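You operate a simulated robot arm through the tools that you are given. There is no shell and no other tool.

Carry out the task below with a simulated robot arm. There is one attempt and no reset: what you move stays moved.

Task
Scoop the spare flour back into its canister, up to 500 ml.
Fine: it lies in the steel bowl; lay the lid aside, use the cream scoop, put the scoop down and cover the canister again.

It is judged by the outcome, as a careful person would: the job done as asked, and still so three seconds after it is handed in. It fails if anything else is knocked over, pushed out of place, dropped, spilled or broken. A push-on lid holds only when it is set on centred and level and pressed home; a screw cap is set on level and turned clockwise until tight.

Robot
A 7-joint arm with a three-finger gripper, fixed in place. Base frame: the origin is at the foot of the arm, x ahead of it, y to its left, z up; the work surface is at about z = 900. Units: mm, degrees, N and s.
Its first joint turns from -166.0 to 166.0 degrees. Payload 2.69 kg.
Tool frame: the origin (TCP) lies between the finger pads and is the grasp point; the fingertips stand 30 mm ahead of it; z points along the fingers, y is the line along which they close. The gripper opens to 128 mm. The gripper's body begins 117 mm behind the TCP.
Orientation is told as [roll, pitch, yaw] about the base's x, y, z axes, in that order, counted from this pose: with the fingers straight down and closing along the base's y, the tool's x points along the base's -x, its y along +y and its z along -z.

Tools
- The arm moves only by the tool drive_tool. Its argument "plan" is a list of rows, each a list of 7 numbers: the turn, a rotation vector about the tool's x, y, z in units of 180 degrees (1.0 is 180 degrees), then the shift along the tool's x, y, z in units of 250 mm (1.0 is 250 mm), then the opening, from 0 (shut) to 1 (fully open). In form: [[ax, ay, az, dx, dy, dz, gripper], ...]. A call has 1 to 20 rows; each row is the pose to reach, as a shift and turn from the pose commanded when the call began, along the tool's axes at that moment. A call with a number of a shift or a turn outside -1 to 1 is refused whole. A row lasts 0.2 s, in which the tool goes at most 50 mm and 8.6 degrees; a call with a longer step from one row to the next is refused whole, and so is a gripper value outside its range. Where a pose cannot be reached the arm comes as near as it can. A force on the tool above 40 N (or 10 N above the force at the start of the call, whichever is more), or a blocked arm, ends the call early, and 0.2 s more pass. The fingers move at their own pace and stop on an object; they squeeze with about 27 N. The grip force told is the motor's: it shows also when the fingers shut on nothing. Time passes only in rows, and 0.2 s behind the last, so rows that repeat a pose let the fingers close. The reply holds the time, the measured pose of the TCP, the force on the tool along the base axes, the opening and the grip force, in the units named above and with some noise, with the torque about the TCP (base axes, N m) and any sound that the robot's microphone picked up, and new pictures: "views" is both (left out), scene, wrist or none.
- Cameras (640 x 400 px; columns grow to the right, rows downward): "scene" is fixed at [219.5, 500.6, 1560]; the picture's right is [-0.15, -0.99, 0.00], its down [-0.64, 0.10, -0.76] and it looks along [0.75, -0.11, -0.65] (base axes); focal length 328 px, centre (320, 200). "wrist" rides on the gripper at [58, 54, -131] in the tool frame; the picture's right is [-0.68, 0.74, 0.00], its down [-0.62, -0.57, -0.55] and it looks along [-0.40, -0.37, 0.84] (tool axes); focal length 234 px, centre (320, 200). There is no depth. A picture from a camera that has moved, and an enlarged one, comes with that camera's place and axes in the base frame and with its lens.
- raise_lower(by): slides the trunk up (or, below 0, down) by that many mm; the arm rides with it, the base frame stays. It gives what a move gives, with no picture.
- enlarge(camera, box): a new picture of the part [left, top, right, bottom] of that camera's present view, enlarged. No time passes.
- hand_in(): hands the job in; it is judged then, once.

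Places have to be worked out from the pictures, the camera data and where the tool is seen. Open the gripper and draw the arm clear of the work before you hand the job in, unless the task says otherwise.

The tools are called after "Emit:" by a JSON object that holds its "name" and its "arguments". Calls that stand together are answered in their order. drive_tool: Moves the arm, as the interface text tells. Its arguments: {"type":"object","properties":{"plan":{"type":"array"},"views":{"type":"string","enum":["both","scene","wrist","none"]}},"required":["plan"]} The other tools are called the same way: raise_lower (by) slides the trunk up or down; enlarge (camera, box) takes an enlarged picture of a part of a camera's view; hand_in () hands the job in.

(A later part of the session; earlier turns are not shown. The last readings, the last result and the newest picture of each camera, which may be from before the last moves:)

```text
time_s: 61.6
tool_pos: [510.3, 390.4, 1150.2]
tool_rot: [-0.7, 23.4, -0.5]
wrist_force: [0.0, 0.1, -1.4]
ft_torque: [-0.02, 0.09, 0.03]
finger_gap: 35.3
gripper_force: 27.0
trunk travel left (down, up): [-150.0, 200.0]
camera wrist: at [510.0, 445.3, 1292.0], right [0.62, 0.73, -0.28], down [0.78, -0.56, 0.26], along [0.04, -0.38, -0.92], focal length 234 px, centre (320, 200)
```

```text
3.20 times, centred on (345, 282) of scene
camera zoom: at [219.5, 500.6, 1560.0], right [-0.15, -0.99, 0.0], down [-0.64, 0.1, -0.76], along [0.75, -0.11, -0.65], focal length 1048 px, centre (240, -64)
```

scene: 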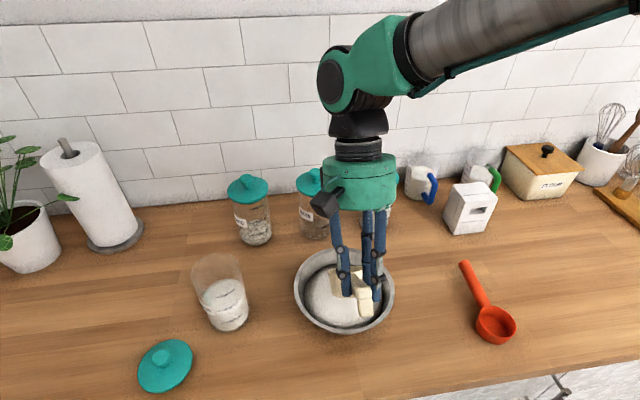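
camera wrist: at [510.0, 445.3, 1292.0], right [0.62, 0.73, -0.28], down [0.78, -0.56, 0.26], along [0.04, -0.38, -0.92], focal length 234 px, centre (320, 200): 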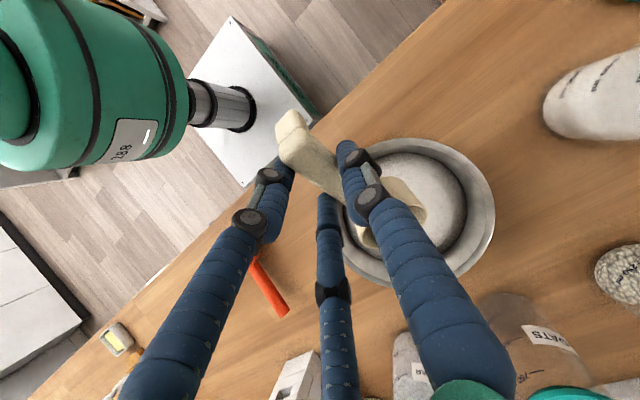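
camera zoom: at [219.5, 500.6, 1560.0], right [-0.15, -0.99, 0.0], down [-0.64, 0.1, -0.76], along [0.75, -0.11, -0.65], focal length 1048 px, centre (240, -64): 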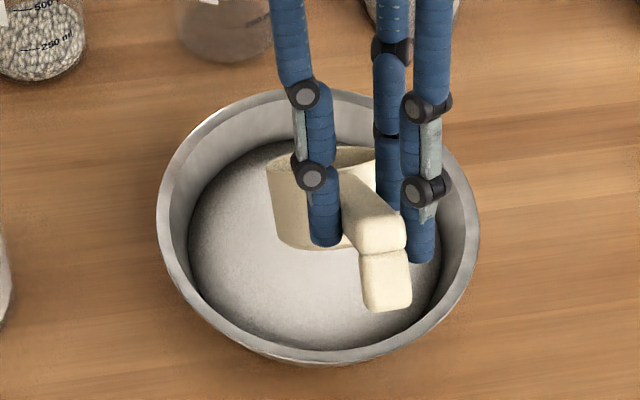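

The model matches the picture: cup mouth at about (582, 394, 1073). I'll tip further to 68° and lower the cup into the near half of the flour.

Emit:
{"name": "drive_tool", "arguments": {"plan": [[0, 0.0428, 0, -0.044, 0, -0.031, 0.05], [0, 0.085, 0, -0.104, 0, -0.031, 0.05], [0, 0.1278, 0, -0.177, 0, -0.023, 0.05], [0, 0.1278, 0, -0.255, 0, 0.118, 0.05], [0, 0.1278, 0, -0.295, 0, 0.21, 0.05], [0, 0.1278, 0, -0.313, 0, 0.25, 0.05]], "views": "both"}}

Emit:
{"name": "enlarge", "arguments": {"camera": "wrist", "box": [260, 80, 500, 290]}}

Emit:
{"name": "enlarge", "arguments": {"camera": "scene", "box": [280, 220, 410, 345]}}

```text
time_s: 63.0
tool_pos: [559.1, 388.0, 1061.9]
tool_rot: [-1.0, 46.4, -1.0]
wrist_force: [0.0, 1.0, -1.4]
ft_torque: [0.01, -0.01, -0.01]
finger_gap: 35.1
gripper_force: 26.9
trunk travel left (down, up): [-150.0, 200.0]
camera wrist: at [613.8, 442.8, 1193.9], right [0.47, 0.73, -0.5], down [0.82, -0.57, -0.06], along [-0.33, -0.38, -0.86], focal length 234 px, centre (320, 200)
```

scene: 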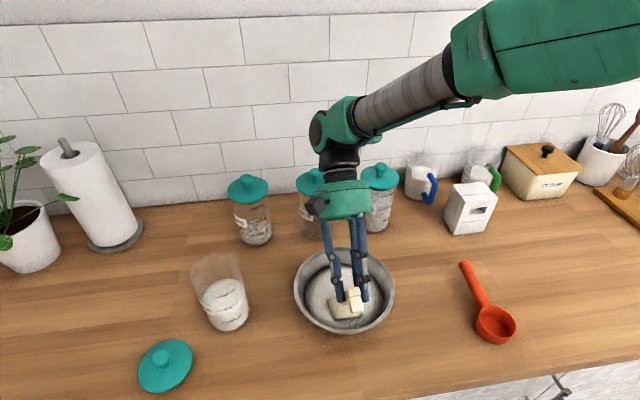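
wrist: 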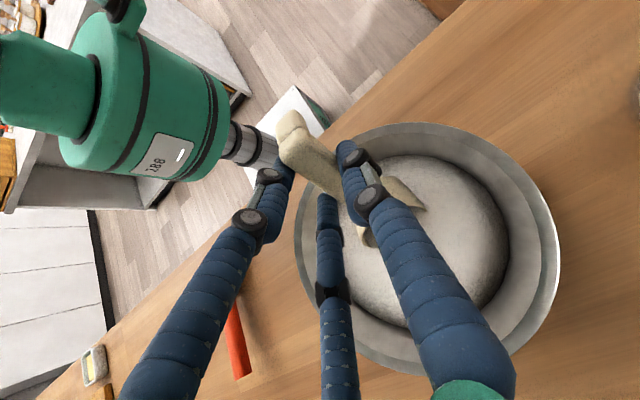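

```text
1.90 times, centred on (380, 185) of wrist
camera zoom: at [613.8, 442.8, 1193.9], right [0.47, 0.73, -0.5], down [0.82, -0.57, -0.06], along [-0.33, -0.38, -0.86], focal length 446 px, centre (206, 229)
```

zoom: 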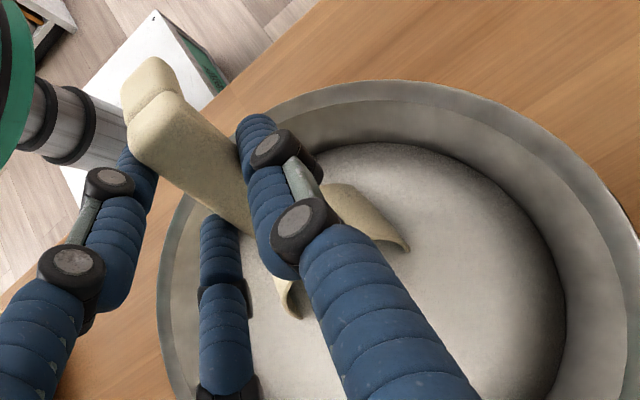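

```text
3.20 times, centred on (345, 282) of scene
camera zoom: at [219.5, 500.6, 1560.0], right [-0.15, -0.99, 0.0], down [-0.64, 0.1, -0.76], along [0.75, -0.11, -0.65], focal length 1048 px, centre (240, -64)
```

zoom: 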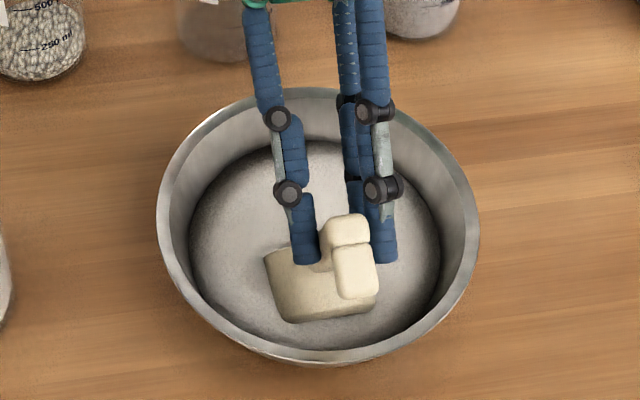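

The cup is partly submerged, tool at (559, 388, 1062). Now push forward while levelling and lifting out, same stroke as before.

Emit:
{"name": "drive_tool", "arguments": {"plan": [[0, 0, 0, -0.021, 0, -0.0135, 0.05], [0, -0.0111, 0, -0.038, 0, -0.023, 0.05], [0, -0.0333, 0, -0.047, 0, -0.0215, 0.05], [0, -0.0611, 0, -0.054, 0, -0.0145, 0.05], [0, -0.0944, 0, -0.0555, 0, -0.001, 0.05], [0, -0.1306, 0, -0.0475, 0, 0.013, 0.05], [0, -0.1667, 0, -0.035, 0, 0.0245, 0.05], [0, -0.2056, 0, -0.012, 0, 0.039, 0.05], [0, -0.2472, 0, 0.0155, 0, 0.05, 0.05], [0, -0.2889, 0, 0.045, 0, 0.05, 0.05], [0, -0.3306, 0, 0.068, 0, 0.047, 0.05], [0, -0.3667, 0, 0.0875, 0, 0.037, 0.05], [0, -0.3778, 0, 0.1095, 0, 0.017, 0.05], [0, -0.3778, 0, 0.1095, 0, 0.017, 0.05]], "views": "both"}}

Emit:
{"name": "enlarge", "arguments": {"camera": "scene", "box": [280, 200, 430, 345]}}

Emit:
{"name": "enlarge", "arguments": {"camera": "wrist", "box": [220, 60, 460, 260]}}

```text
time_s: 66.0
tool_pos: [534.8, 388.5, 1078.5]
tool_rot: [-0.8, -21.5, 0.2]
wrist_force: [-0.1, -0.5, -1.8]
ft_torque: [0.0, 0.09, 0.0]
finger_gap: 35.9
gripper_force: 26.7
trunk travel left (down, up): [-150.0, 200.0]
camera wrist: at [432.8, 443.3, 1177.8], right [0.63, 0.74, 0.24], down [0.37, -0.56, 0.74], along [0.68, -0.38, -0.62], focal length 234 px, centre (320, 200)
```

scene: 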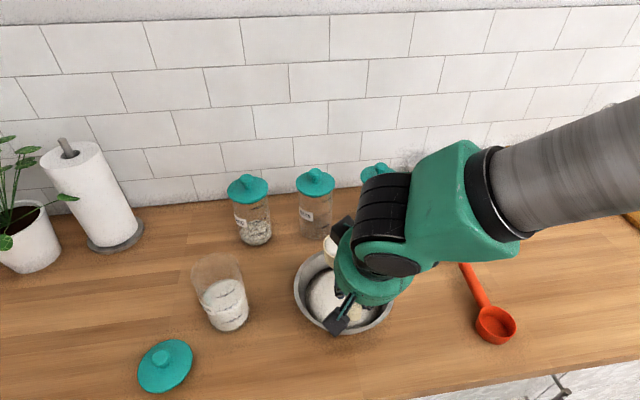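
wrist: 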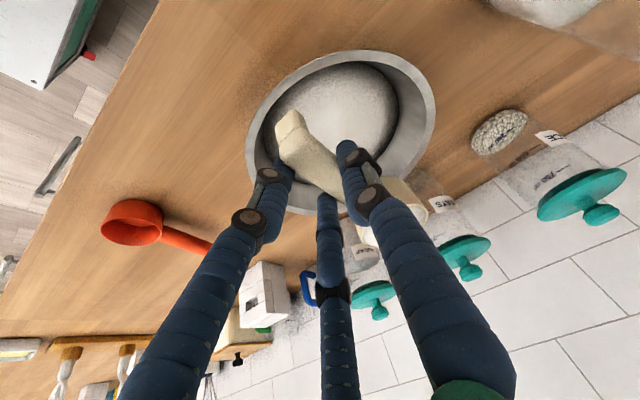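

```text
2.76 times, centred on (355, 272) of scene
camera zoom: at [219.5, 500.6, 1560.0], right [-0.15, -0.99, 0.0], down [-0.64, 0.1, -0.76], along [0.75, -0.11, -0.65], focal length 903 px, centre (223, 0)
```

zoom: 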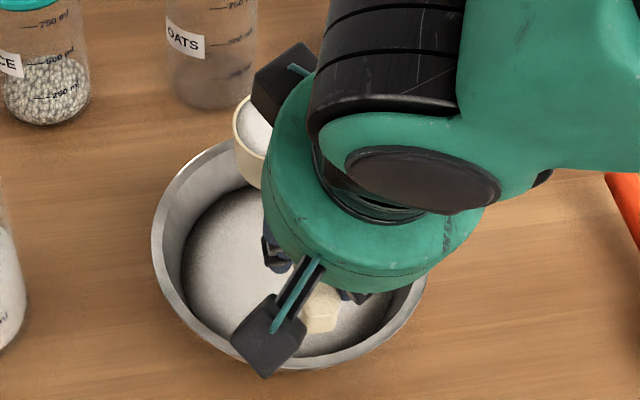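

```text
2.00 times, centred on (340, 160) of wrist
camera zoom: at [432.8, 443.3, 1177.8], right [0.63, 0.74, 0.24], down [0.37, -0.56, 0.74], along [0.68, -0.38, -0.62], focal length 468 px, centre (280, 280)
```

zoom: 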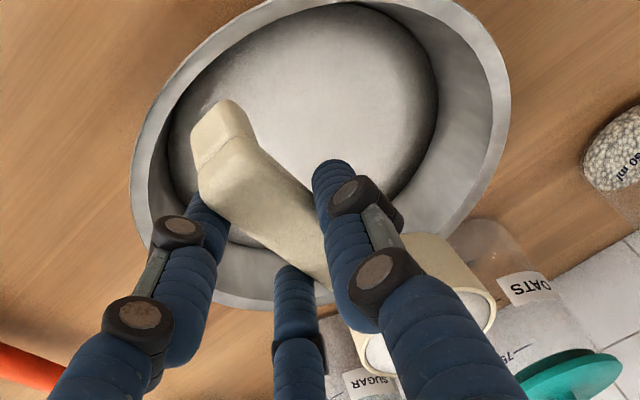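

The cup came out full again. I'll carry it gently, raised, to the canister as before.

Emit:
{"name": "drive_tool", "arguments": {"plan": [[0, 0, 0, -0.009, 0.012, -0.023, 0.05], [0, 0, 0, -0.025, 0.045, -0.064, 0.05], [0, 0, 0, -0.045, 0.09, -0.114, 0.05], [0, 0, 0, -0.064, 0.15, -0.163, 0.05], [0, 0, 0, -0.08, 0.2, -0.204, 0.05], [0, 0, 0, -0.0894, 0.24, -0.227, 0.05]], "views": "none"}}

Emit:
{"name": "drive_tool", "arguments": {"plan": [[0, 0, 0, 0.002, 0.031, -0.001, 0.05], [0, 0, 0, 0.006, 0.093, -0.003, 0.05], [0, 0, 0, 0.013, 0.186, -0.005, 0.05], [0, 0, 0, 0.02, 0.286, -0.008, 0.05], [0, 0, 0, 0.027, 0.387, -0.011, 0.05], [0, 0, 0, 0.034, 0.488, -0.013, 0.05], [0, 0, 0, 0.041, 0.588, -0.016, 0.05], [0, 0, 0, 0.047, 0.673, -0.019, 0.05], [0, 0, 0, 0.051, 0.735, -0.02, 0.05], [0, 0, 0, 0.054, 0.774, -0.0213, 0.05], [0, 0, 0, 0.054, 0.774, -0.0213, 0.05]], "views": "both"}}

Emit:
{"name": "enlarge", "arguments": {"camera": "scene", "box": [150, 190, 310, 350]}}

Emit:
{"name": "enlarge", "arguments": {"camera": "wrist", "box": [220, 60, 460, 260]}}

```text
time_s: 67.4
tool_pos: [535.4, 448.0, 1137.3]
tool_rot: [-0.8, -21.6, 0.2]
wrist_force: [-0.2, 0.5, -0.9]
ft_torque: [-0.03, 0.04, 0.01]
finger_gap: 35.7
gripper_force: 27.5
trunk travel left (down, up): [-150.0, 200.0]
```

```text
time_s: 69.8
tool_pos: [522.4, 643.6, 1136.8]
tool_rot: [-0.7, -21.6, 0.1]
wrist_force: [-0.2, -0.1, -1.0]
ft_torque: [-0.03, 0.07, 0.03]
finger_gap: 35.6
gripper_force: 27.1
trunk travel left (down, up): [-150.0, 200.0]
camera wrist: at [420.1, 697.7, 1236.8], right [0.63, 0.74, 0.24], down [0.37, -0.56, 0.74], along [0.68, -0.38, -0.62], focal length 234 px, centre (320, 200)
```

scene: 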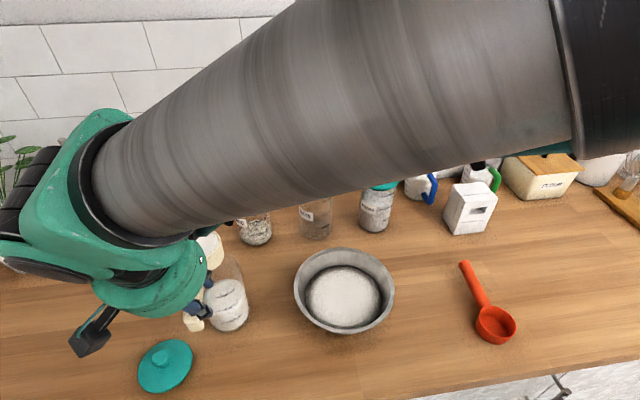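
wrist: 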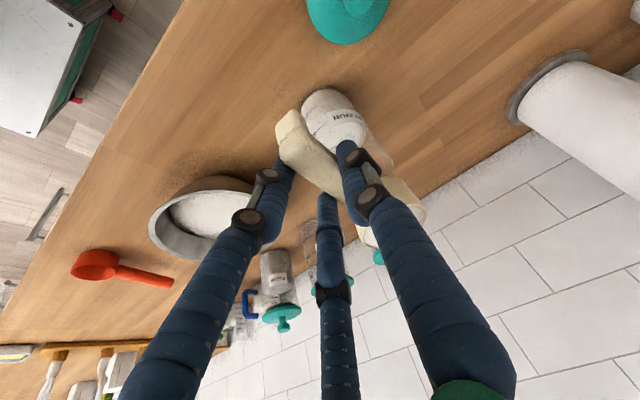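

```text
2.50 times, centred on (230, 270) of scene
camera zoom: at [219.5, 500.6, 1560.0], right [-0.15, -0.99, 0.0], down [-0.64, 0.1, -0.76], along [0.75, -0.11, -0.65], focal length 819 px, centre (545, 25)
```

zoom: 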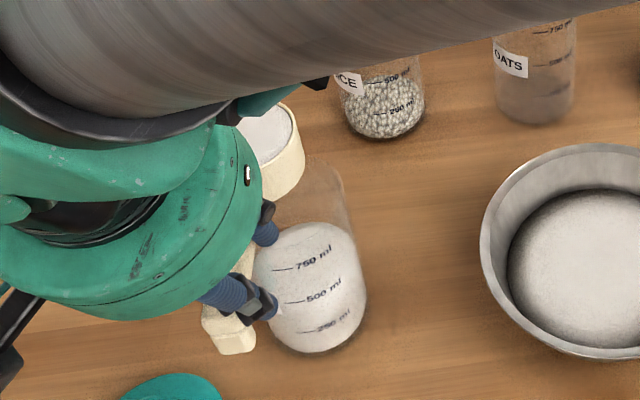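

```text
2.00 times, centred on (340, 160) of wrist
camera zoom: at [420.1, 697.7, 1236.8], right [0.63, 0.74, 0.24], down [0.37, -0.56, 0.74], along [0.68, -0.38, -0.62], focal length 468 px, centre (280, 280)
```

zoom: 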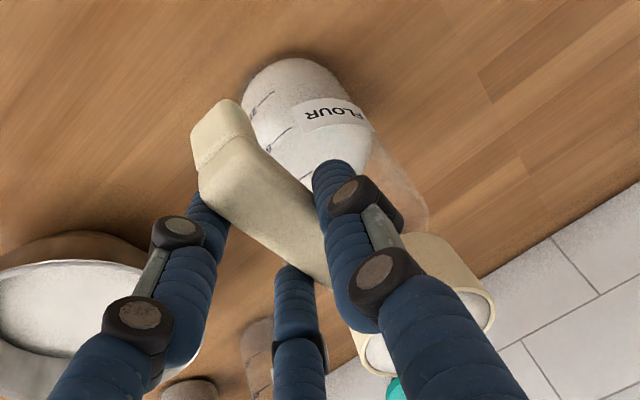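

Cup is over the canister (about +3, +8 mm off its axis, which suits a pour towards −y). I'll roll slowly to +40° and check the stream.

Emit:
{"name": "drive_tool", "arguments": {"plan": [[-0.04135, 0, 0.01629, 0, 0, 0, 0.05], [-0.0827, 0, 0.03258, 0, 0, 0, 0.05], [-0.124, 0, 0.0489, 0, 0, 0, 0.05], [-0.1654, 0, 0.0652, 0, 0, 0, 0.05], [-0.2068, 0, 0.0814, 0, 0, 0, 0.05], [-0.2068, 0, 0.0814, 0, 0, 0, 0.05]], "views": "both"}}

Emit:
{"name": "enlarge", "arguments": {"camera": "scene", "box": [150, 190, 310, 350]}}

Emit:
{"name": "enlarge", "arguments": {"camera": "wrist", "box": [220, 60, 460, 260]}}

```text
time_s: 71.2
tool_pos: [522.3, 642.1, 1135.7]
tool_rot: [41.3, -16.6, -14.3]
wrist_force: [-0.4, -0.2, -1.8]
ft_torque: [0.01, 0.06, -0.01]
finger_gap: 35.7
gripper_force: 26.6
trunk travel left (down, up): [-150.0, 200.0]
camera wrist: at [419.6, 620.1, 1247.6], right [0.63, 0.41, 0.66], down [0.37, -0.91, 0.21], along [0.68, 0.11, -0.72], focal length 234 px, centre (320, 200)
```

scene: 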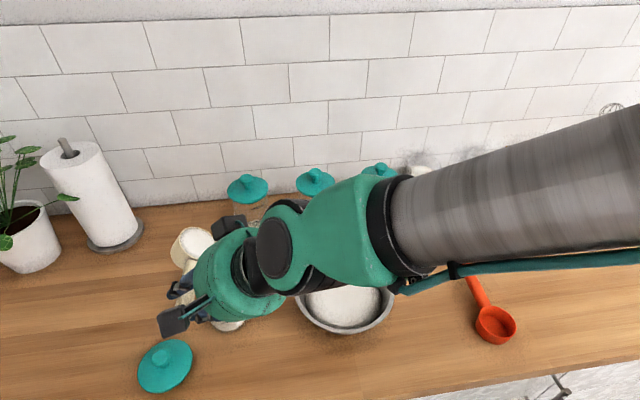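
wrist: 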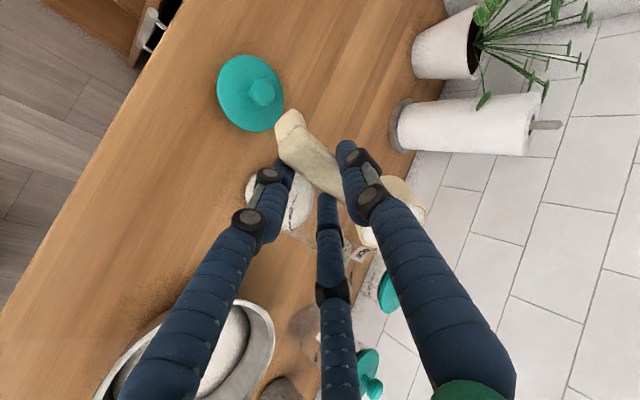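

```text
2.50 times, centred on (230, 270) of scene
camera zoom: at [219.5, 500.6, 1560.0], right [-0.15, -0.99, 0.0], down [-0.64, 0.1, -0.76], along [0.75, -0.11, -0.65], focal length 819 px, centre (545, 25)
```

zoom: 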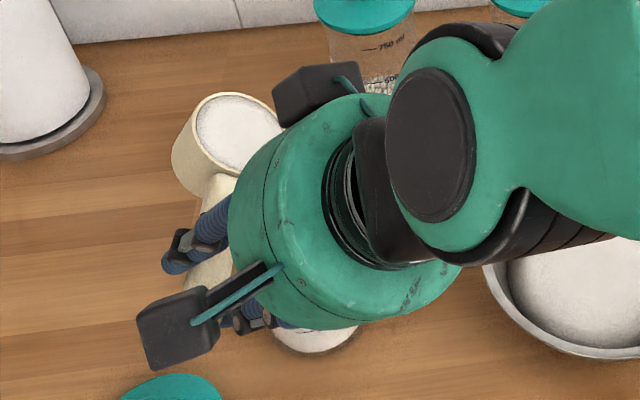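

```text
2.00 times, centred on (340, 160) of wrist
camera zoom: at [419.6, 620.1, 1247.6], right [0.63, 0.41, 0.66], down [0.37, -0.91, 0.21], along [0.68, 0.11, -0.72], focal length 468 px, centre (280, 280)
```

zoom: 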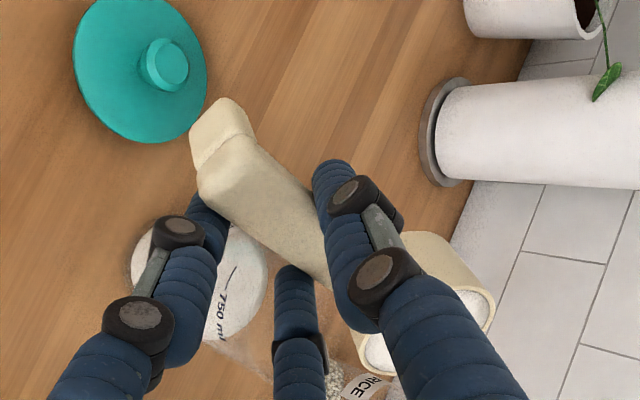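

No stream yet at 40° and no reach limit this time. I'll continue in steps towards 64°.

Emit:
{"name": "drive_tool", "arguments": {"plan": [[-0.04135, 0, 0.01629, 0, 0, 0, 0.05], [-0.04135, 0, 0.01629, 0, 0, 0, 0.05], [-0.0827, 0, 0.03258, 0, 0, 0, 0.05], [-0.0827, 0, 0.03258, 0, 0, 0, 0.05], [-0.0827, 0, 0.03258, 0, 0, 0, 0.05]], "views": "both"}}

Emit:
{"name": "enlarge", "arguments": {"camera": "scene", "box": [150, 190, 310, 350]}}

Emit:
{"name": "enlarge", "arguments": {"camera": "wrist", "box": [220, 60, 460, 260]}}

```text
time_s: 72.4
tool_pos: [521.6, 642.7, 1135.7]
tool_rot: [57.1, -12.2, -18.1]
wrist_force: [0.0, 0.3, -0.9]
ft_torque: [-0.06, 0.08, 0.0]
finger_gap: 36.0
gripper_force: 27.7
trunk travel left (down, up): [-150.0, 200.0]
camera wrist: at [418.7, 590.7, 1238.1], right [0.63, 0.21, 0.75], down [0.37, -0.93, -0.05], along [0.68, 0.3, -0.66], focal length 234 px, centre (320, 200)
```

scene: 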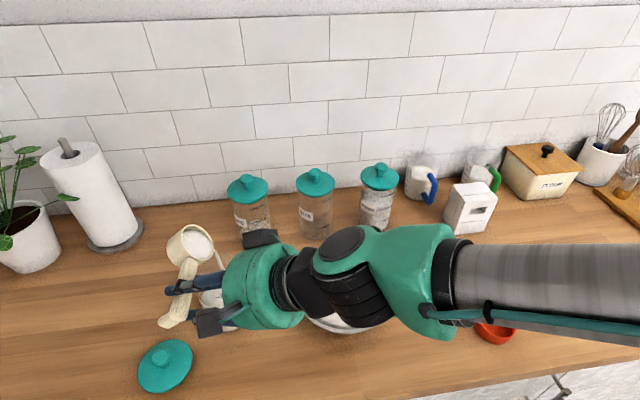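
wrist: 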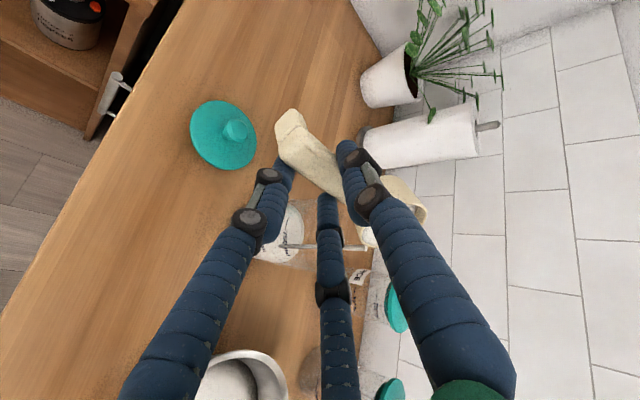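

```text
2.50 times, centred on (230, 270) of scene
camera zoom: at [219.5, 500.6, 1560.0], right [-0.15, -0.99, 0.0], down [-0.64, 0.1, -0.76], along [0.75, -0.11, -0.65], focal length 819 px, centre (545, 25)
```

zoom: 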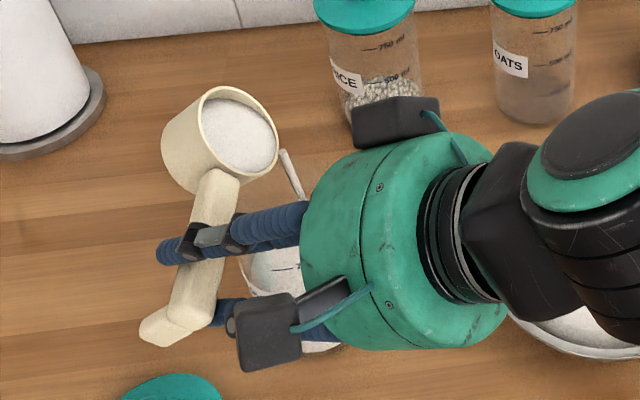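

```text
2.00 times, centred on (340, 160) of wrist
camera zoom: at [418.7, 590.7, 1238.1], right [0.63, 0.21, 0.75], down [0.37, -0.93, -0.05], along [0.68, 0.3, -0.66], focal length 468 px, centre (280, 280)
```

zoom: 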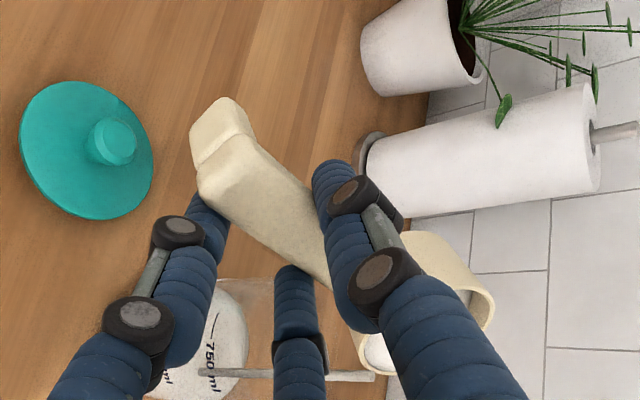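

Stream falls inside the mouth and no limit has been met. I'll keep rolling with holds up to 80°.

Emit:
{"name": "drive_tool", "arguments": {"plan": [[0, 0, 0, 0, 0, 0, 0.05], [-0.04135, 0, 0.01629, 0, 0, 0, 0.05], [-0.04135, 0, 0.01629, 0, 0, 0, 0.05], [-0.0827, 0, 0.03258, 0, 0, 0, 0.05], [-0.0827, 0, 0.03258, 0, 0, 0, 0.05], [-0.124, 0, 0.0489, 0, 0, 0, 0.05], [-0.124, 0, 0.0489, 0, 0, 0, 0.05]], "views": "both"}}

Emit:
{"name": "enlarge", "arguments": {"camera": "scene", "box": [150, 190, 310, 350]}}

Emit:
{"name": "enlarge", "arguments": {"camera": "wrist", "box": [220, 60, 460, 260]}}

```text
time_s: 74.0
tool_pos: [522.3, 643.3, 1135.8]
tool_rot: [80.2, -4.0, -21.4]
wrist_force: [-0.5, 0.2, -1.1]
ft_torque: [0.02, 0.06, 0.0]
finger_gap: 35.7
gripper_force: 27.2
trunk travel left (down, up): [-150.0, 200.0]
camera wrist: at [419.3, 554.4, 1208.0], right [0.63, -0.11, 0.77], down [0.37, -0.83, -0.42], along [0.69, 0.55, -0.48], focal length 234 px, centre (320, 200)
```

scene: 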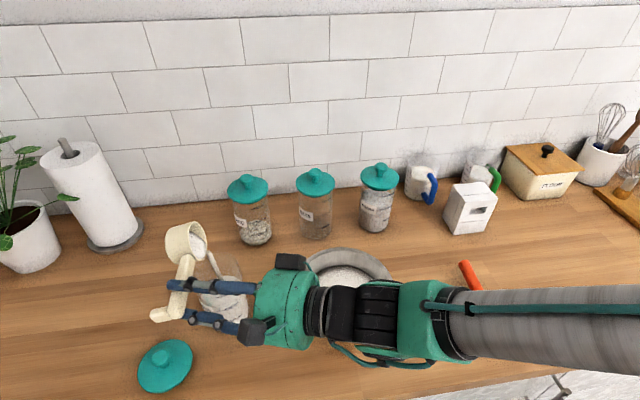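
wrist: 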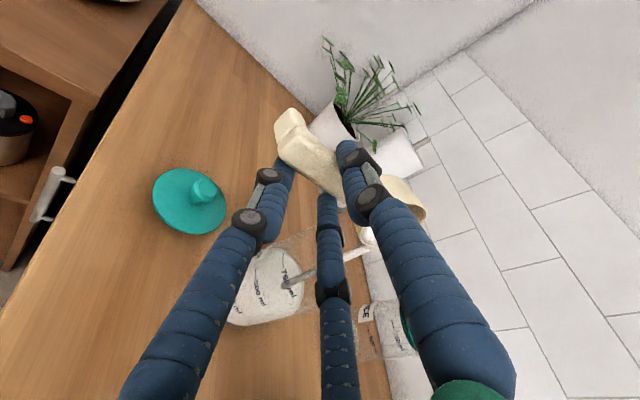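

```text
2.50 times, centred on (230, 270) of scene
camera zoom: at [219.5, 500.6, 1560.0], right [-0.15, -0.99, 0.0], down [-0.64, 0.1, -0.76], along [0.75, -0.11, -0.65], focal length 819 px, centre (545, 25)
```

zoom: 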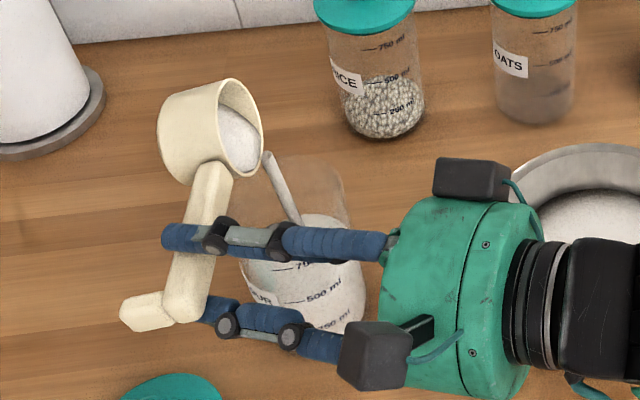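

```text
2.00 times, centred on (340, 160) of wrist
camera zoom: at [419.3, 554.4, 1208.0], right [0.63, -0.11, 0.77], down [0.37, -0.83, -0.42], along [0.69, 0.55, -0.48], focal length 468 px, centre (280, 280)
```

zoom: 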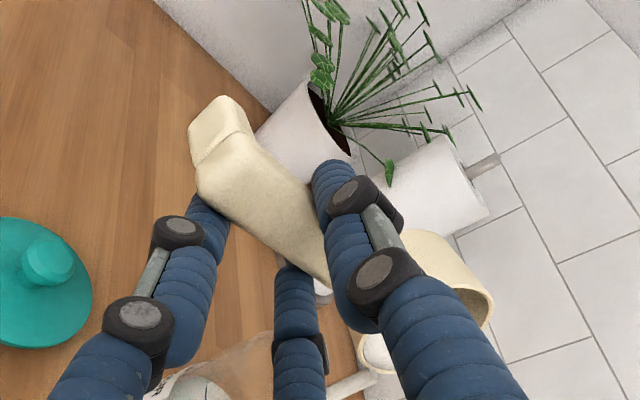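

At 80° the stream is landing inside the canister and the arm still has range. I'll hold and continue to about 104°.

Emit:
{"name": "drive_tool", "arguments": {"plan": [[0, 0, 0, 0, 0, 0, 0.05], [0, 0, 0, 0, 0, 0, 0.05], [-0.04135, 0, 0.01629, 0, 0, 0, 0.05], [-0.04135, 0, 0.01629, 0, 0, 0, 0.05], [-0.0827, 0, 0.03258, 0, 0, 0, 0.05], [-0.0827, 0, 0.03258, 0, 0, 0, 0.05], [-0.124, 0, 0.0489, 0, 0, 0, 0.05], [-0.124, 0, 0.0489, 0, 0, 0, 0.05]], "views": "both"}}

Emit:
{"name": "enlarge", "arguments": {"camera": "scene", "box": [150, 190, 310, 350]}}

Emit:
{"name": "enlarge", "arguments": {"camera": "wrist", "box": [200, 100, 440, 340]}}

```text
time_s: 75.8
tool_pos: [520.7, 643.0, 1136.0]
tool_rot: [102.4, 4.8, -21.3]
wrist_force: [-0.5, -0.6, -1.6]
ft_torque: [0.0, 0.0, -0.01]
finger_gap: 35.4
gripper_force: 26.5
trunk travel left (down, up): [-150.0, 200.0]
camera wrist: at [419.3, 532.9, 1165.3], right [0.63, -0.41, 0.66], down [0.37, -0.59, -0.72], along [0.68, 0.7, -0.22], focal length 234 px, centre (320, 200)
```

scene: 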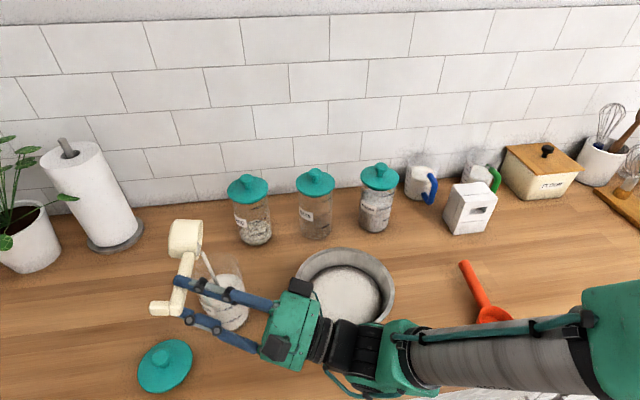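
wrist: 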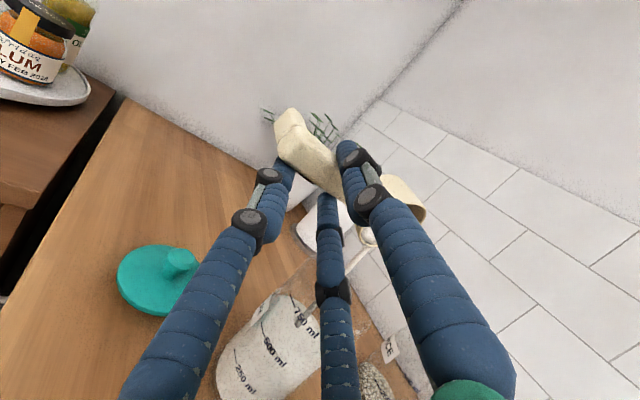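

```text
2.50 times, centred on (230, 270) of scene
camera zoom: at [219.5, 500.6, 1560.0], right [-0.15, -0.99, 0.0], down [-0.64, 0.1, -0.76], along [0.75, -0.11, -0.65], focal length 819 px, centre (545, 25)
```

zoom: 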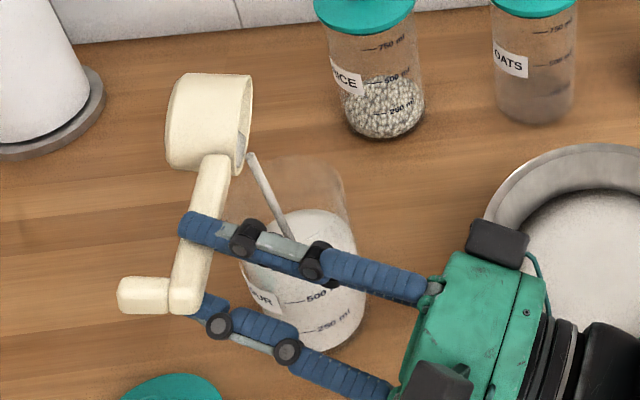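

```text
1.67 times, centred on (320, 220) of wrist
camera zoom: at [419.3, 532.9, 1165.3], right [0.63, -0.41, 0.66], down [0.37, -0.59, -0.72], along [0.68, 0.7, -0.22], focal length 390 px, centre (320, 167)
```

zoom: 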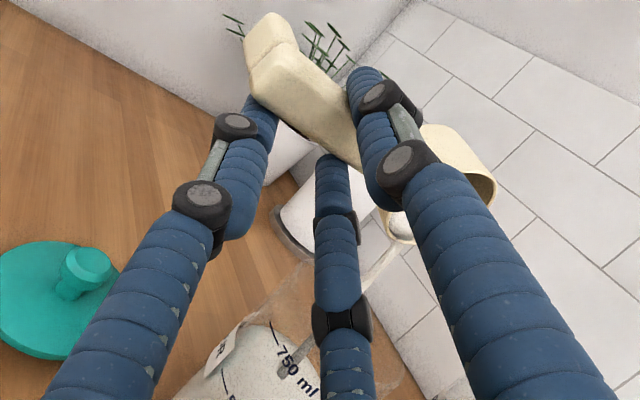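

Nearly empty at 104°, stream still inside. I'll re-centre by 6 mm, and roll to 120° with holds to finish.

Emit:
{"name": "drive_tool", "arguments": {"plan": [[0, 0, 0, 0.007, 0.003, -0.015, 0.05], [0, 0, 0, 0.0138, 0.0058, -0.0305, 0.05], [-0.04135, 0, 0.01629, 0.0138, 0.0058, -0.0305, 0.05], [-0.04135, 0, 0.01629, 0.0138, 0.0058, -0.0305, 0.05], [-0.0827, 0, 0.03258, 0.0138, 0.0058, -0.0305, 0.05], [-0.0827, 0, 0.03258, 0.0138, 0.0058, -0.0305, 0.05], [-0.0827, 0, 0.03258, 0.0138, 0.0058, -0.0305, 0.05], [-0.0827, 0, 0.03258, 0.0138, 0.0058, -0.0305, 0.05], [-0.0827, 0, 0.03258, 0.0138, 0.0058, -0.0305, 0.05]], "views": "both"}}

Emit:
{"name": "enlarge", "arguments": {"camera": "scene", "box": [150, 190, 310, 350]}}

Emit:
{"name": "enlarge", "arguments": {"camera": "wrist", "box": [200, 160, 440, 400]}}

```text
time_s: 77.8
tool_pos: [516.1, 637.8, 1135.5]
tool_rot: [117.6, 10.3, -19.1]
wrist_force: [0.0, 0.1, 0.2]
ft_torque: [0.03, 0.05, 0.01]
finger_gap: 35.5
gripper_force: 26.9
trunk travel left (down, up): [-150.0, 200.0]
camera wrist: at [413.6, 523.1, 1134.2], right [0.63, -0.58, 0.52], down [0.37, -0.37, -0.85], along [0.68, 0.73, -0.01], focal length 234 px, centre (320, 200)
```

scene: 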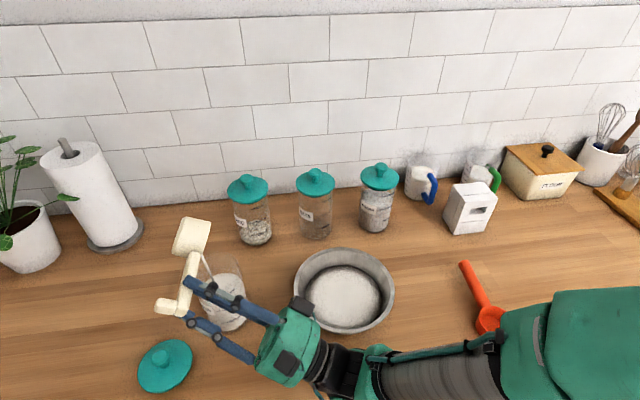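
wrist: 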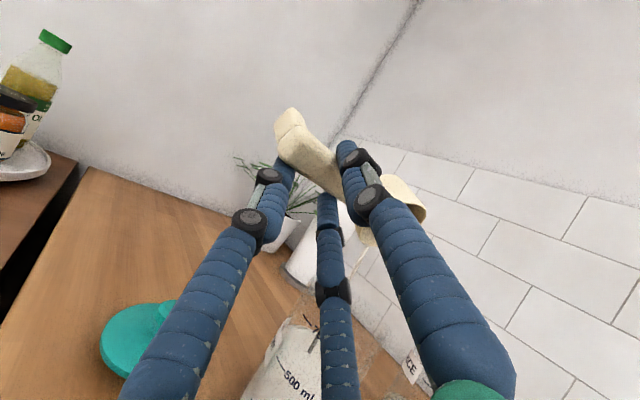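

```text
2.50 times, centred on (230, 270) of scene
camera zoom: at [219.5, 500.6, 1560.0], right [-0.15, -0.99, 0.0], down [-0.64, 0.1, -0.76], along [0.75, -0.11, -0.65], focal length 819 px, centre (545, 25)
```

zoom: 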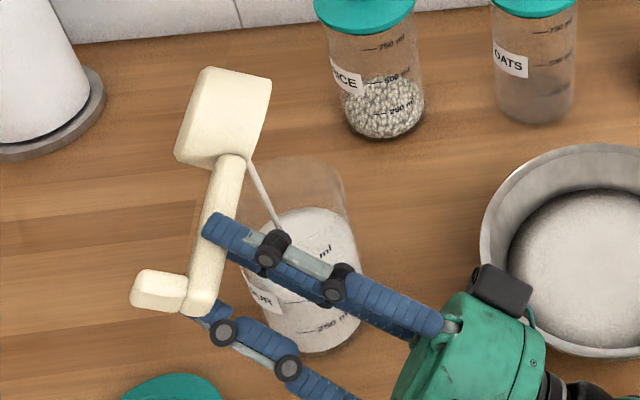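

```text
1.67 times, centred on (320, 280) of wrist
camera zoom: at [413.6, 523.1, 1134.2], right [0.63, -0.58, 0.52], down [0.37, -0.37, -0.85], along [0.68, 0.73, -0.01], focal length 390 px, centre (320, 67)
```

zoom: 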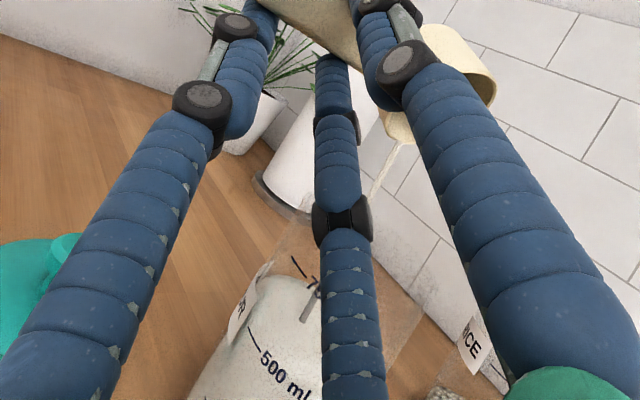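

The trickle is nearly done and the flour's far edge now computes to z ≈ 994, right at the 500 ml line. I'll let the last bit fall and re-measure.

Emit:
{"name": "drive_tool", "arguments": {"plan": [[0, 0, 0, 0, 0, 0, 0.05], [0, 0, 0, 0, 0, 0, 0.05], [0, 0, 0, 0, 0, 0, 0.05], [0, 0, 0, 0, 0, 0, 0.05], [0, 0, 0, 0, 0, 0, 0.05]], "views": "both"}}

Emit:
{"name": "enlarge", "arguments": {"camera": "scene", "box": [170, 210, 270, 340]}}

Emit:
{"name": "enlarge", "arguments": {"camera": "wrist", "box": [240, 280, 400, 400]}}

```text
time_s: 79.0
tool_pos: [516.1, 636.8, 1137.0]
tool_rot: [117.6, 10.2, -19.1]
wrist_force: [0.2, 0.0, -0.6]
ft_torque: [-0.05, 0.04, 0.02]
finger_gap: 35.6
gripper_force: 27.4
trunk travel left (down, up): [-150.0, 200.0]
camera wrist: at [413.6, 523.1, 1134.2], right [0.63, -0.58, 0.52], down [0.37, -0.37, -0.85], along [0.68, 0.73, -0.01], focal length 234 px, centre (320, 200)
```

scene: 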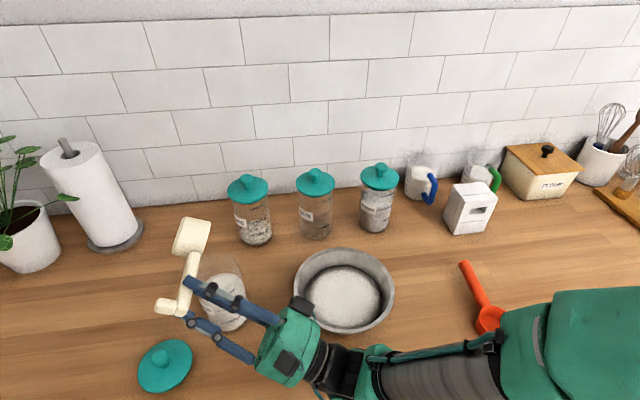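
wrist: 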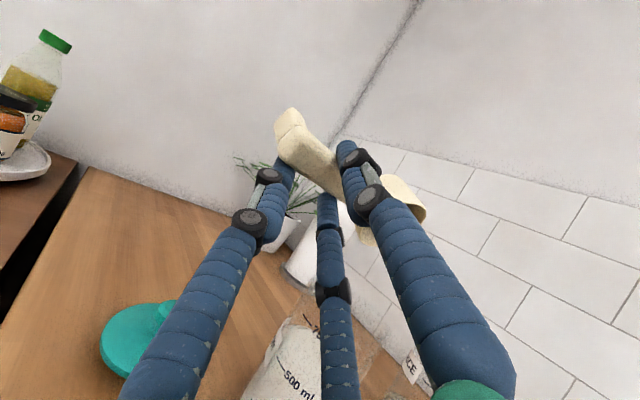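

```text
3.08 times, centred on (220, 275) of scene
camera zoom: at [219.5, 500.6, 1560.0], right [-0.15, -0.99, 0.0], down [-0.64, 0.1, -0.76], along [0.75, -0.11, -0.65], focal length 1008 px, centre (628, -31)
```

zoom: 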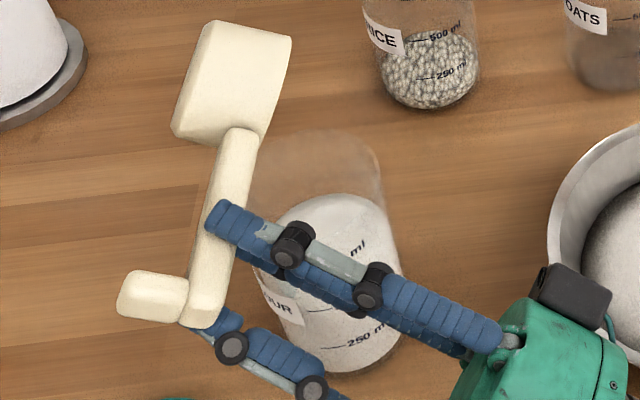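

```text
3.33 times, centred on (320, 340) of wrist
camera zoom: at [413.6, 523.1, 1134.2], right [0.63, -0.58, 0.52], down [0.37, -0.37, -0.85], along [0.68, 0.73, -0.01], focal length 781 px, centre (320, -267)
```

zoom: 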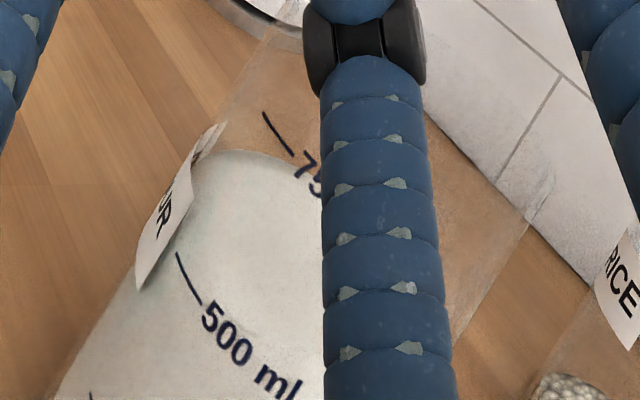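

The stream has stopped; both cameras put the flour at z ≈ 996, level with the 500 ml mark (≈ 994–996). I'll roll the empty scoop back level over the canister.

Emit:
{"name": "drive_tool", "arguments": {"plan": [[0.0414, 0, -0.0163, 0, 0, 0, 0.05], [0.0827, 0, -0.0326, 0, 0, 0, 0.05], [0.124, 0, -0.0489, 0, 0, 0, 0.05], [0.1654, 0, -0.0652, 0, 0, 0, 0.05], [0.2068, 0, -0.0814, 0, 0, 0, 0.05], [0.2481, 0, -0.0977, 0, 0, 0, 0.05], [0.2895, 0, -0.114, 0, 0, 0, 0.05], [0.3308, 0, -0.1303, 0, 0, 0, 0.05], [0.3722, 0, -0.1466, 0, 0, 0, 0.05], [0.4135, 0, -0.1629, 0, 0, 0, 0.05], [0.4549, 0, -0.1792, 0, 0, 0, 0.05], [0.4962, 0, -0.1955, 0, 0, 0, 0.05], [0.5376, 0, -0.2118, 0, 0, 0, 0.05], [0.5789, 0, -0.2281, 0, 0, 0, 0.05], [0.6203, 0, -0.2443, 0, 0, 0, 0.05], [0.6203, 0, -0.2443, 0, 0, 0, 0.05]], "views": "both"}}

Emit:
{"name": "enlarge", "arguments": {"camera": "wrist", "box": [220, 60, 460, 260]}}

```text
time_s: 82.4
tool_pos: [516.1, 638.4, 1135.6]
tool_rot: [-0.8, -21.6, 0.1]
wrist_force: [0.4, 0.1, -0.5]
ft_torque: [-0.09, 0.02, -0.03]
finger_gap: 35.3
gripper_force: 26.8
out of reach, approached as far as the arm can: row 11, 12
trunk travel left (down, up): [-150.0, 200.0]
camera wrist: at [413.2, 692.1, 1235.0], right [0.63, 0.74, 0.24], down [0.37, -0.56, 0.75], along [0.68, -0.38, -0.62], focal length 234 px, centre (320, 200)
```

scene: 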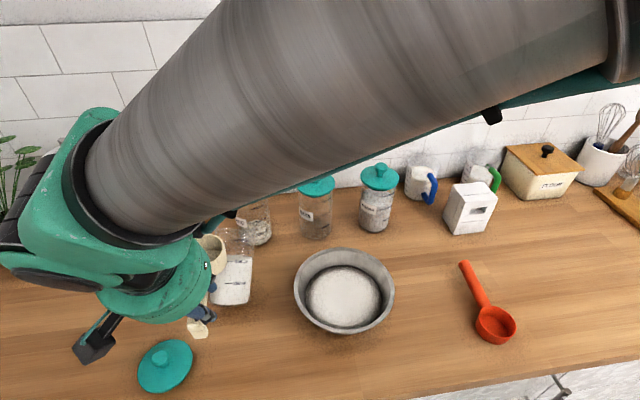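
wrist: 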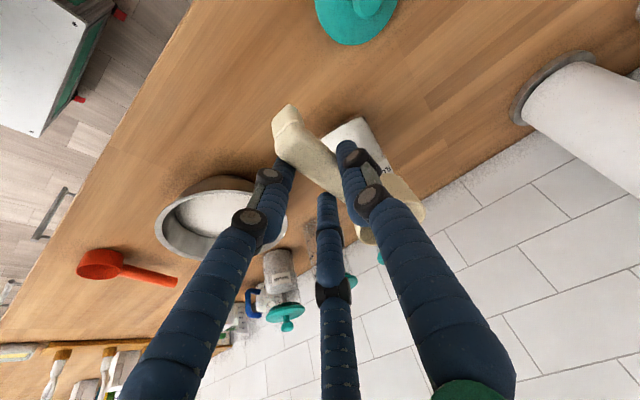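

```text
2.00 times, centred on (340, 160) of wrist
camera zoom: at [413.2, 692.1, 1235.0], right [0.63, 0.74, 0.24], down [0.37, -0.56, 0.75], along [0.68, -0.38, -0.62], focal length 468 px, centre (280, 280)
```

zoom: 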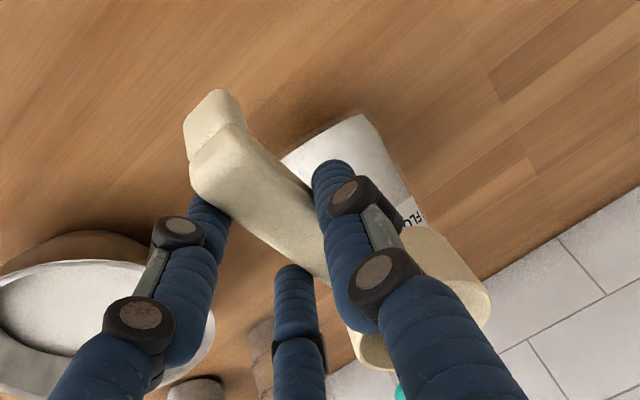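

The canister looks different in both pictures — it may have been touched. I'll look closely before any further move.

Emit:
{"name": "enlarge", "arguments": {"camera": "scene", "box": [180, 200, 290, 330]}}

Emit:
{"name": "enlarge", "arguments": {"camera": "wrist", "box": [290, 90, 430, 210]}}

```text
3.08 times, centred on (235, 265) of scene
camera zoom: at [219.5, 500.6, 1560.0], right [-0.15, -0.99, 0.0], down [-0.64, 0.1, -0.76], along [0.75, -0.11, -0.65], focal length 1008 px, centre (582, 0)
```

zoom: 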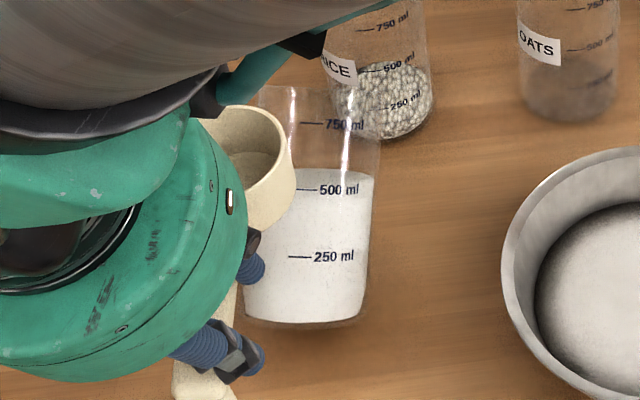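

```text
3.33 times, centred on (360, 150) of wrist
camera zoom: at [413.2, 692.1, 1235.0], right [0.63, 0.74, 0.24], down [0.37, -0.56, 0.75], along [0.68, -0.38, -0.62], focal length 781 px, centre (187, 367)
```

zoom: 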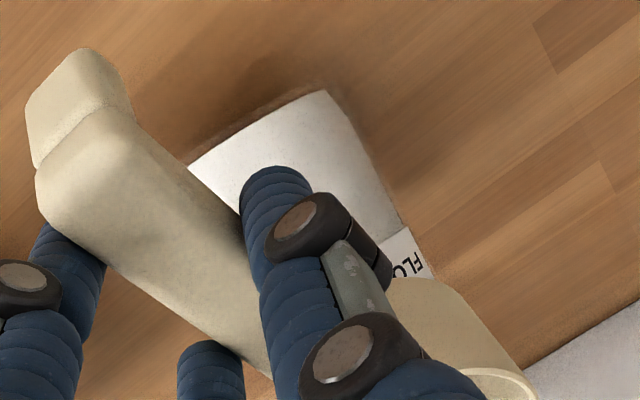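

The canister is leaning far over, top away from the robot. No time passes while I look, so I'll examine what it is resting on.

Emit:
{"name": "enlarge", "arguments": {"camera": "scene", "box": [205, 215, 275, 265]}}

Emit:
{"name": "enlarge", "arguments": {"camera": "scene", "box": [195, 255, 275, 320]}}

Emit:
{"name": "enlarge", "arguments": {"camera": "wrist", "box": [310, 100, 470, 260]}}

```text
8.00 times, centred on (240, 240) of scene
camera zoom: at [219.5, 500.6, 1560.0], right [-0.15, -0.99, 0.0], down [-0.64, 0.1, -0.76], along [0.75, -0.11, -0.65], focal length 2620 px, centre (960, -120)
```

zoom: 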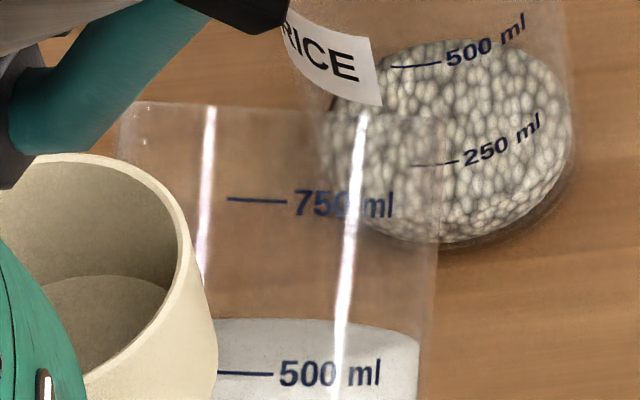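

```text
6.15 times, centred on (235, 288) of scene
camera zoom: at [219.5, 500.6, 1560.0], right [-0.15, -0.99, 0.0], down [-0.64, 0.1, -0.76], along [0.75, -0.11, -0.65], focal length 2015 px, centre (843, -338)
```

zoom: 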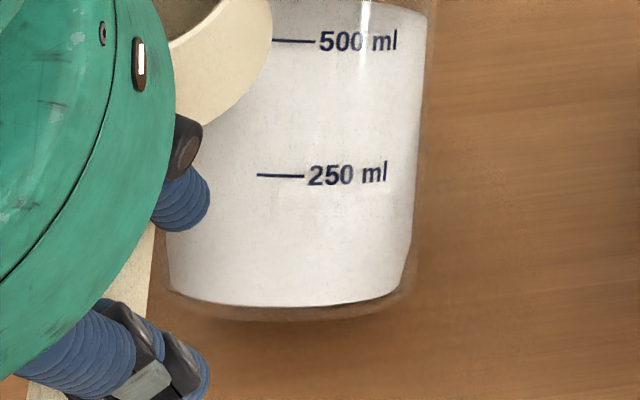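

```text
2.50 times, centred on (390, 180) of wrist
camera zoom: at [413.2, 692.1, 1235.0], right [0.63, 0.74, 0.24], down [0.37, -0.56, 0.75], along [0.68, -0.38, -0.62], focal length 585 px, centre (145, 250)
```

zoom: 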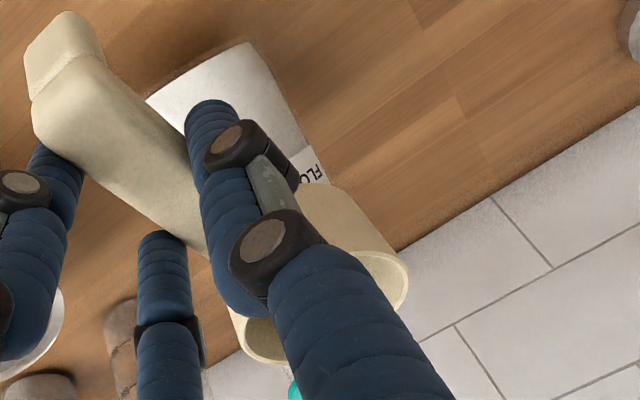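

Several rows have passed since the re-posing jolt, so it is probably resting against the rice canister rather than still falling, with the flour line unchanged. I'll only raise the scoop straight up 30 mm, away from it, and look again.

Emit:
{"name": "drive_tool", "arguments": {"plan": [[0, 0, 0, -0.022, 0, -0.056, 0.05], [0, 0, 0, -0.044, 0, -0.1117, 0.05]], "views": "both"}}

Emit:
{"name": "enlarge", "arguments": {"camera": "scene", "box": [180, 190, 310, 330]}}

Emit:
{"name": "enlarge", "arguments": {"camera": "wrist", "box": [240, 80, 480, 300]}}

```text
time_s: 83.0
tool_pos: [515.4, 635.9, 1166.5]
tool_rot: [-0.8, -21.6, 0.1]
wrist_force: [0.4, -1.0, 0.1]
ft_torque: [-0.05, 0.03, -0.02]
finger_gap: 35.5
gripper_force: 27.5
trunk travel left (down, up): [-150.0, 200.0]
camera wrist: at [413.4, 691.7, 1266.4], right [0.63, 0.74, 0.24], down [0.37, -0.56, 0.74], along [0.68, -0.38, -0.62], focal length 234 px, centre (320, 200)
```

scene: 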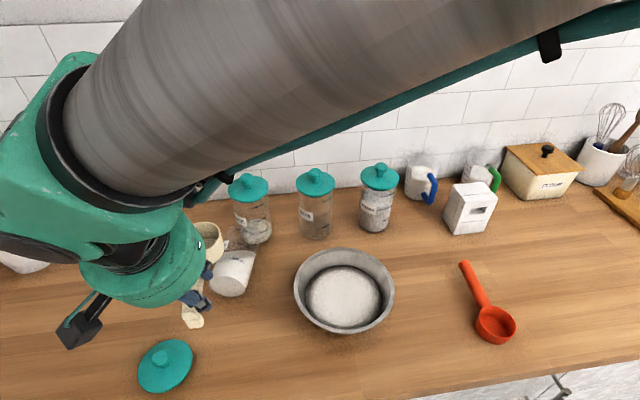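
wrist: 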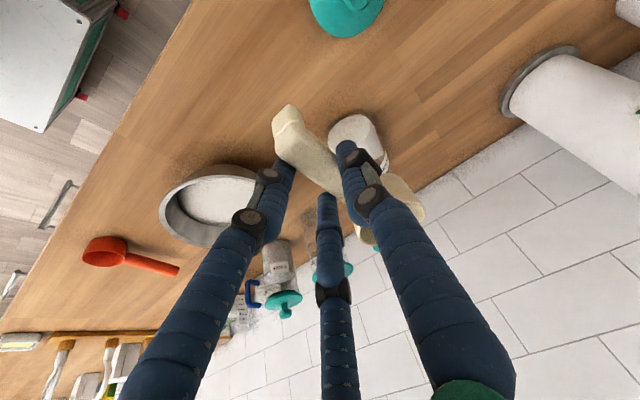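

```text
2.86 times, centred on (245, 260) of scene
camera zoom: at [219.5, 500.6, 1560.0], right [-0.15, -0.99, 0.0], down [-0.64, 0.1, -0.76], along [0.75, -0.11, -0.65], focal length 936 px, centre (534, 29)
```

zoom: 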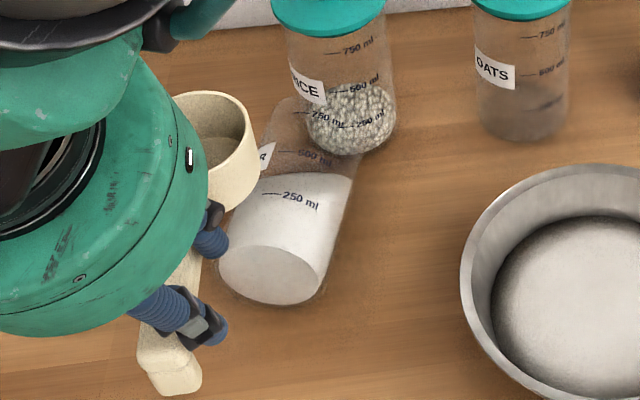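

```text
1.82 times, centred on (360, 190) of wrist
camera zoom: at [413.4, 691.7, 1266.4], right [0.63, 0.74, 0.24], down [0.37, -0.56, 0.74], along [0.68, -0.38, -0.62], focal length 426 px, centre (247, 218)
```

zoom: 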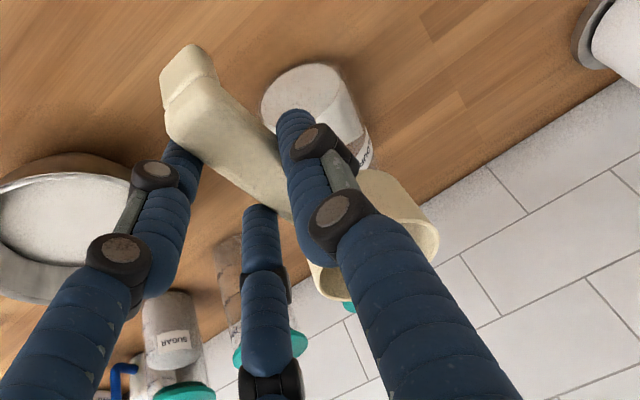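

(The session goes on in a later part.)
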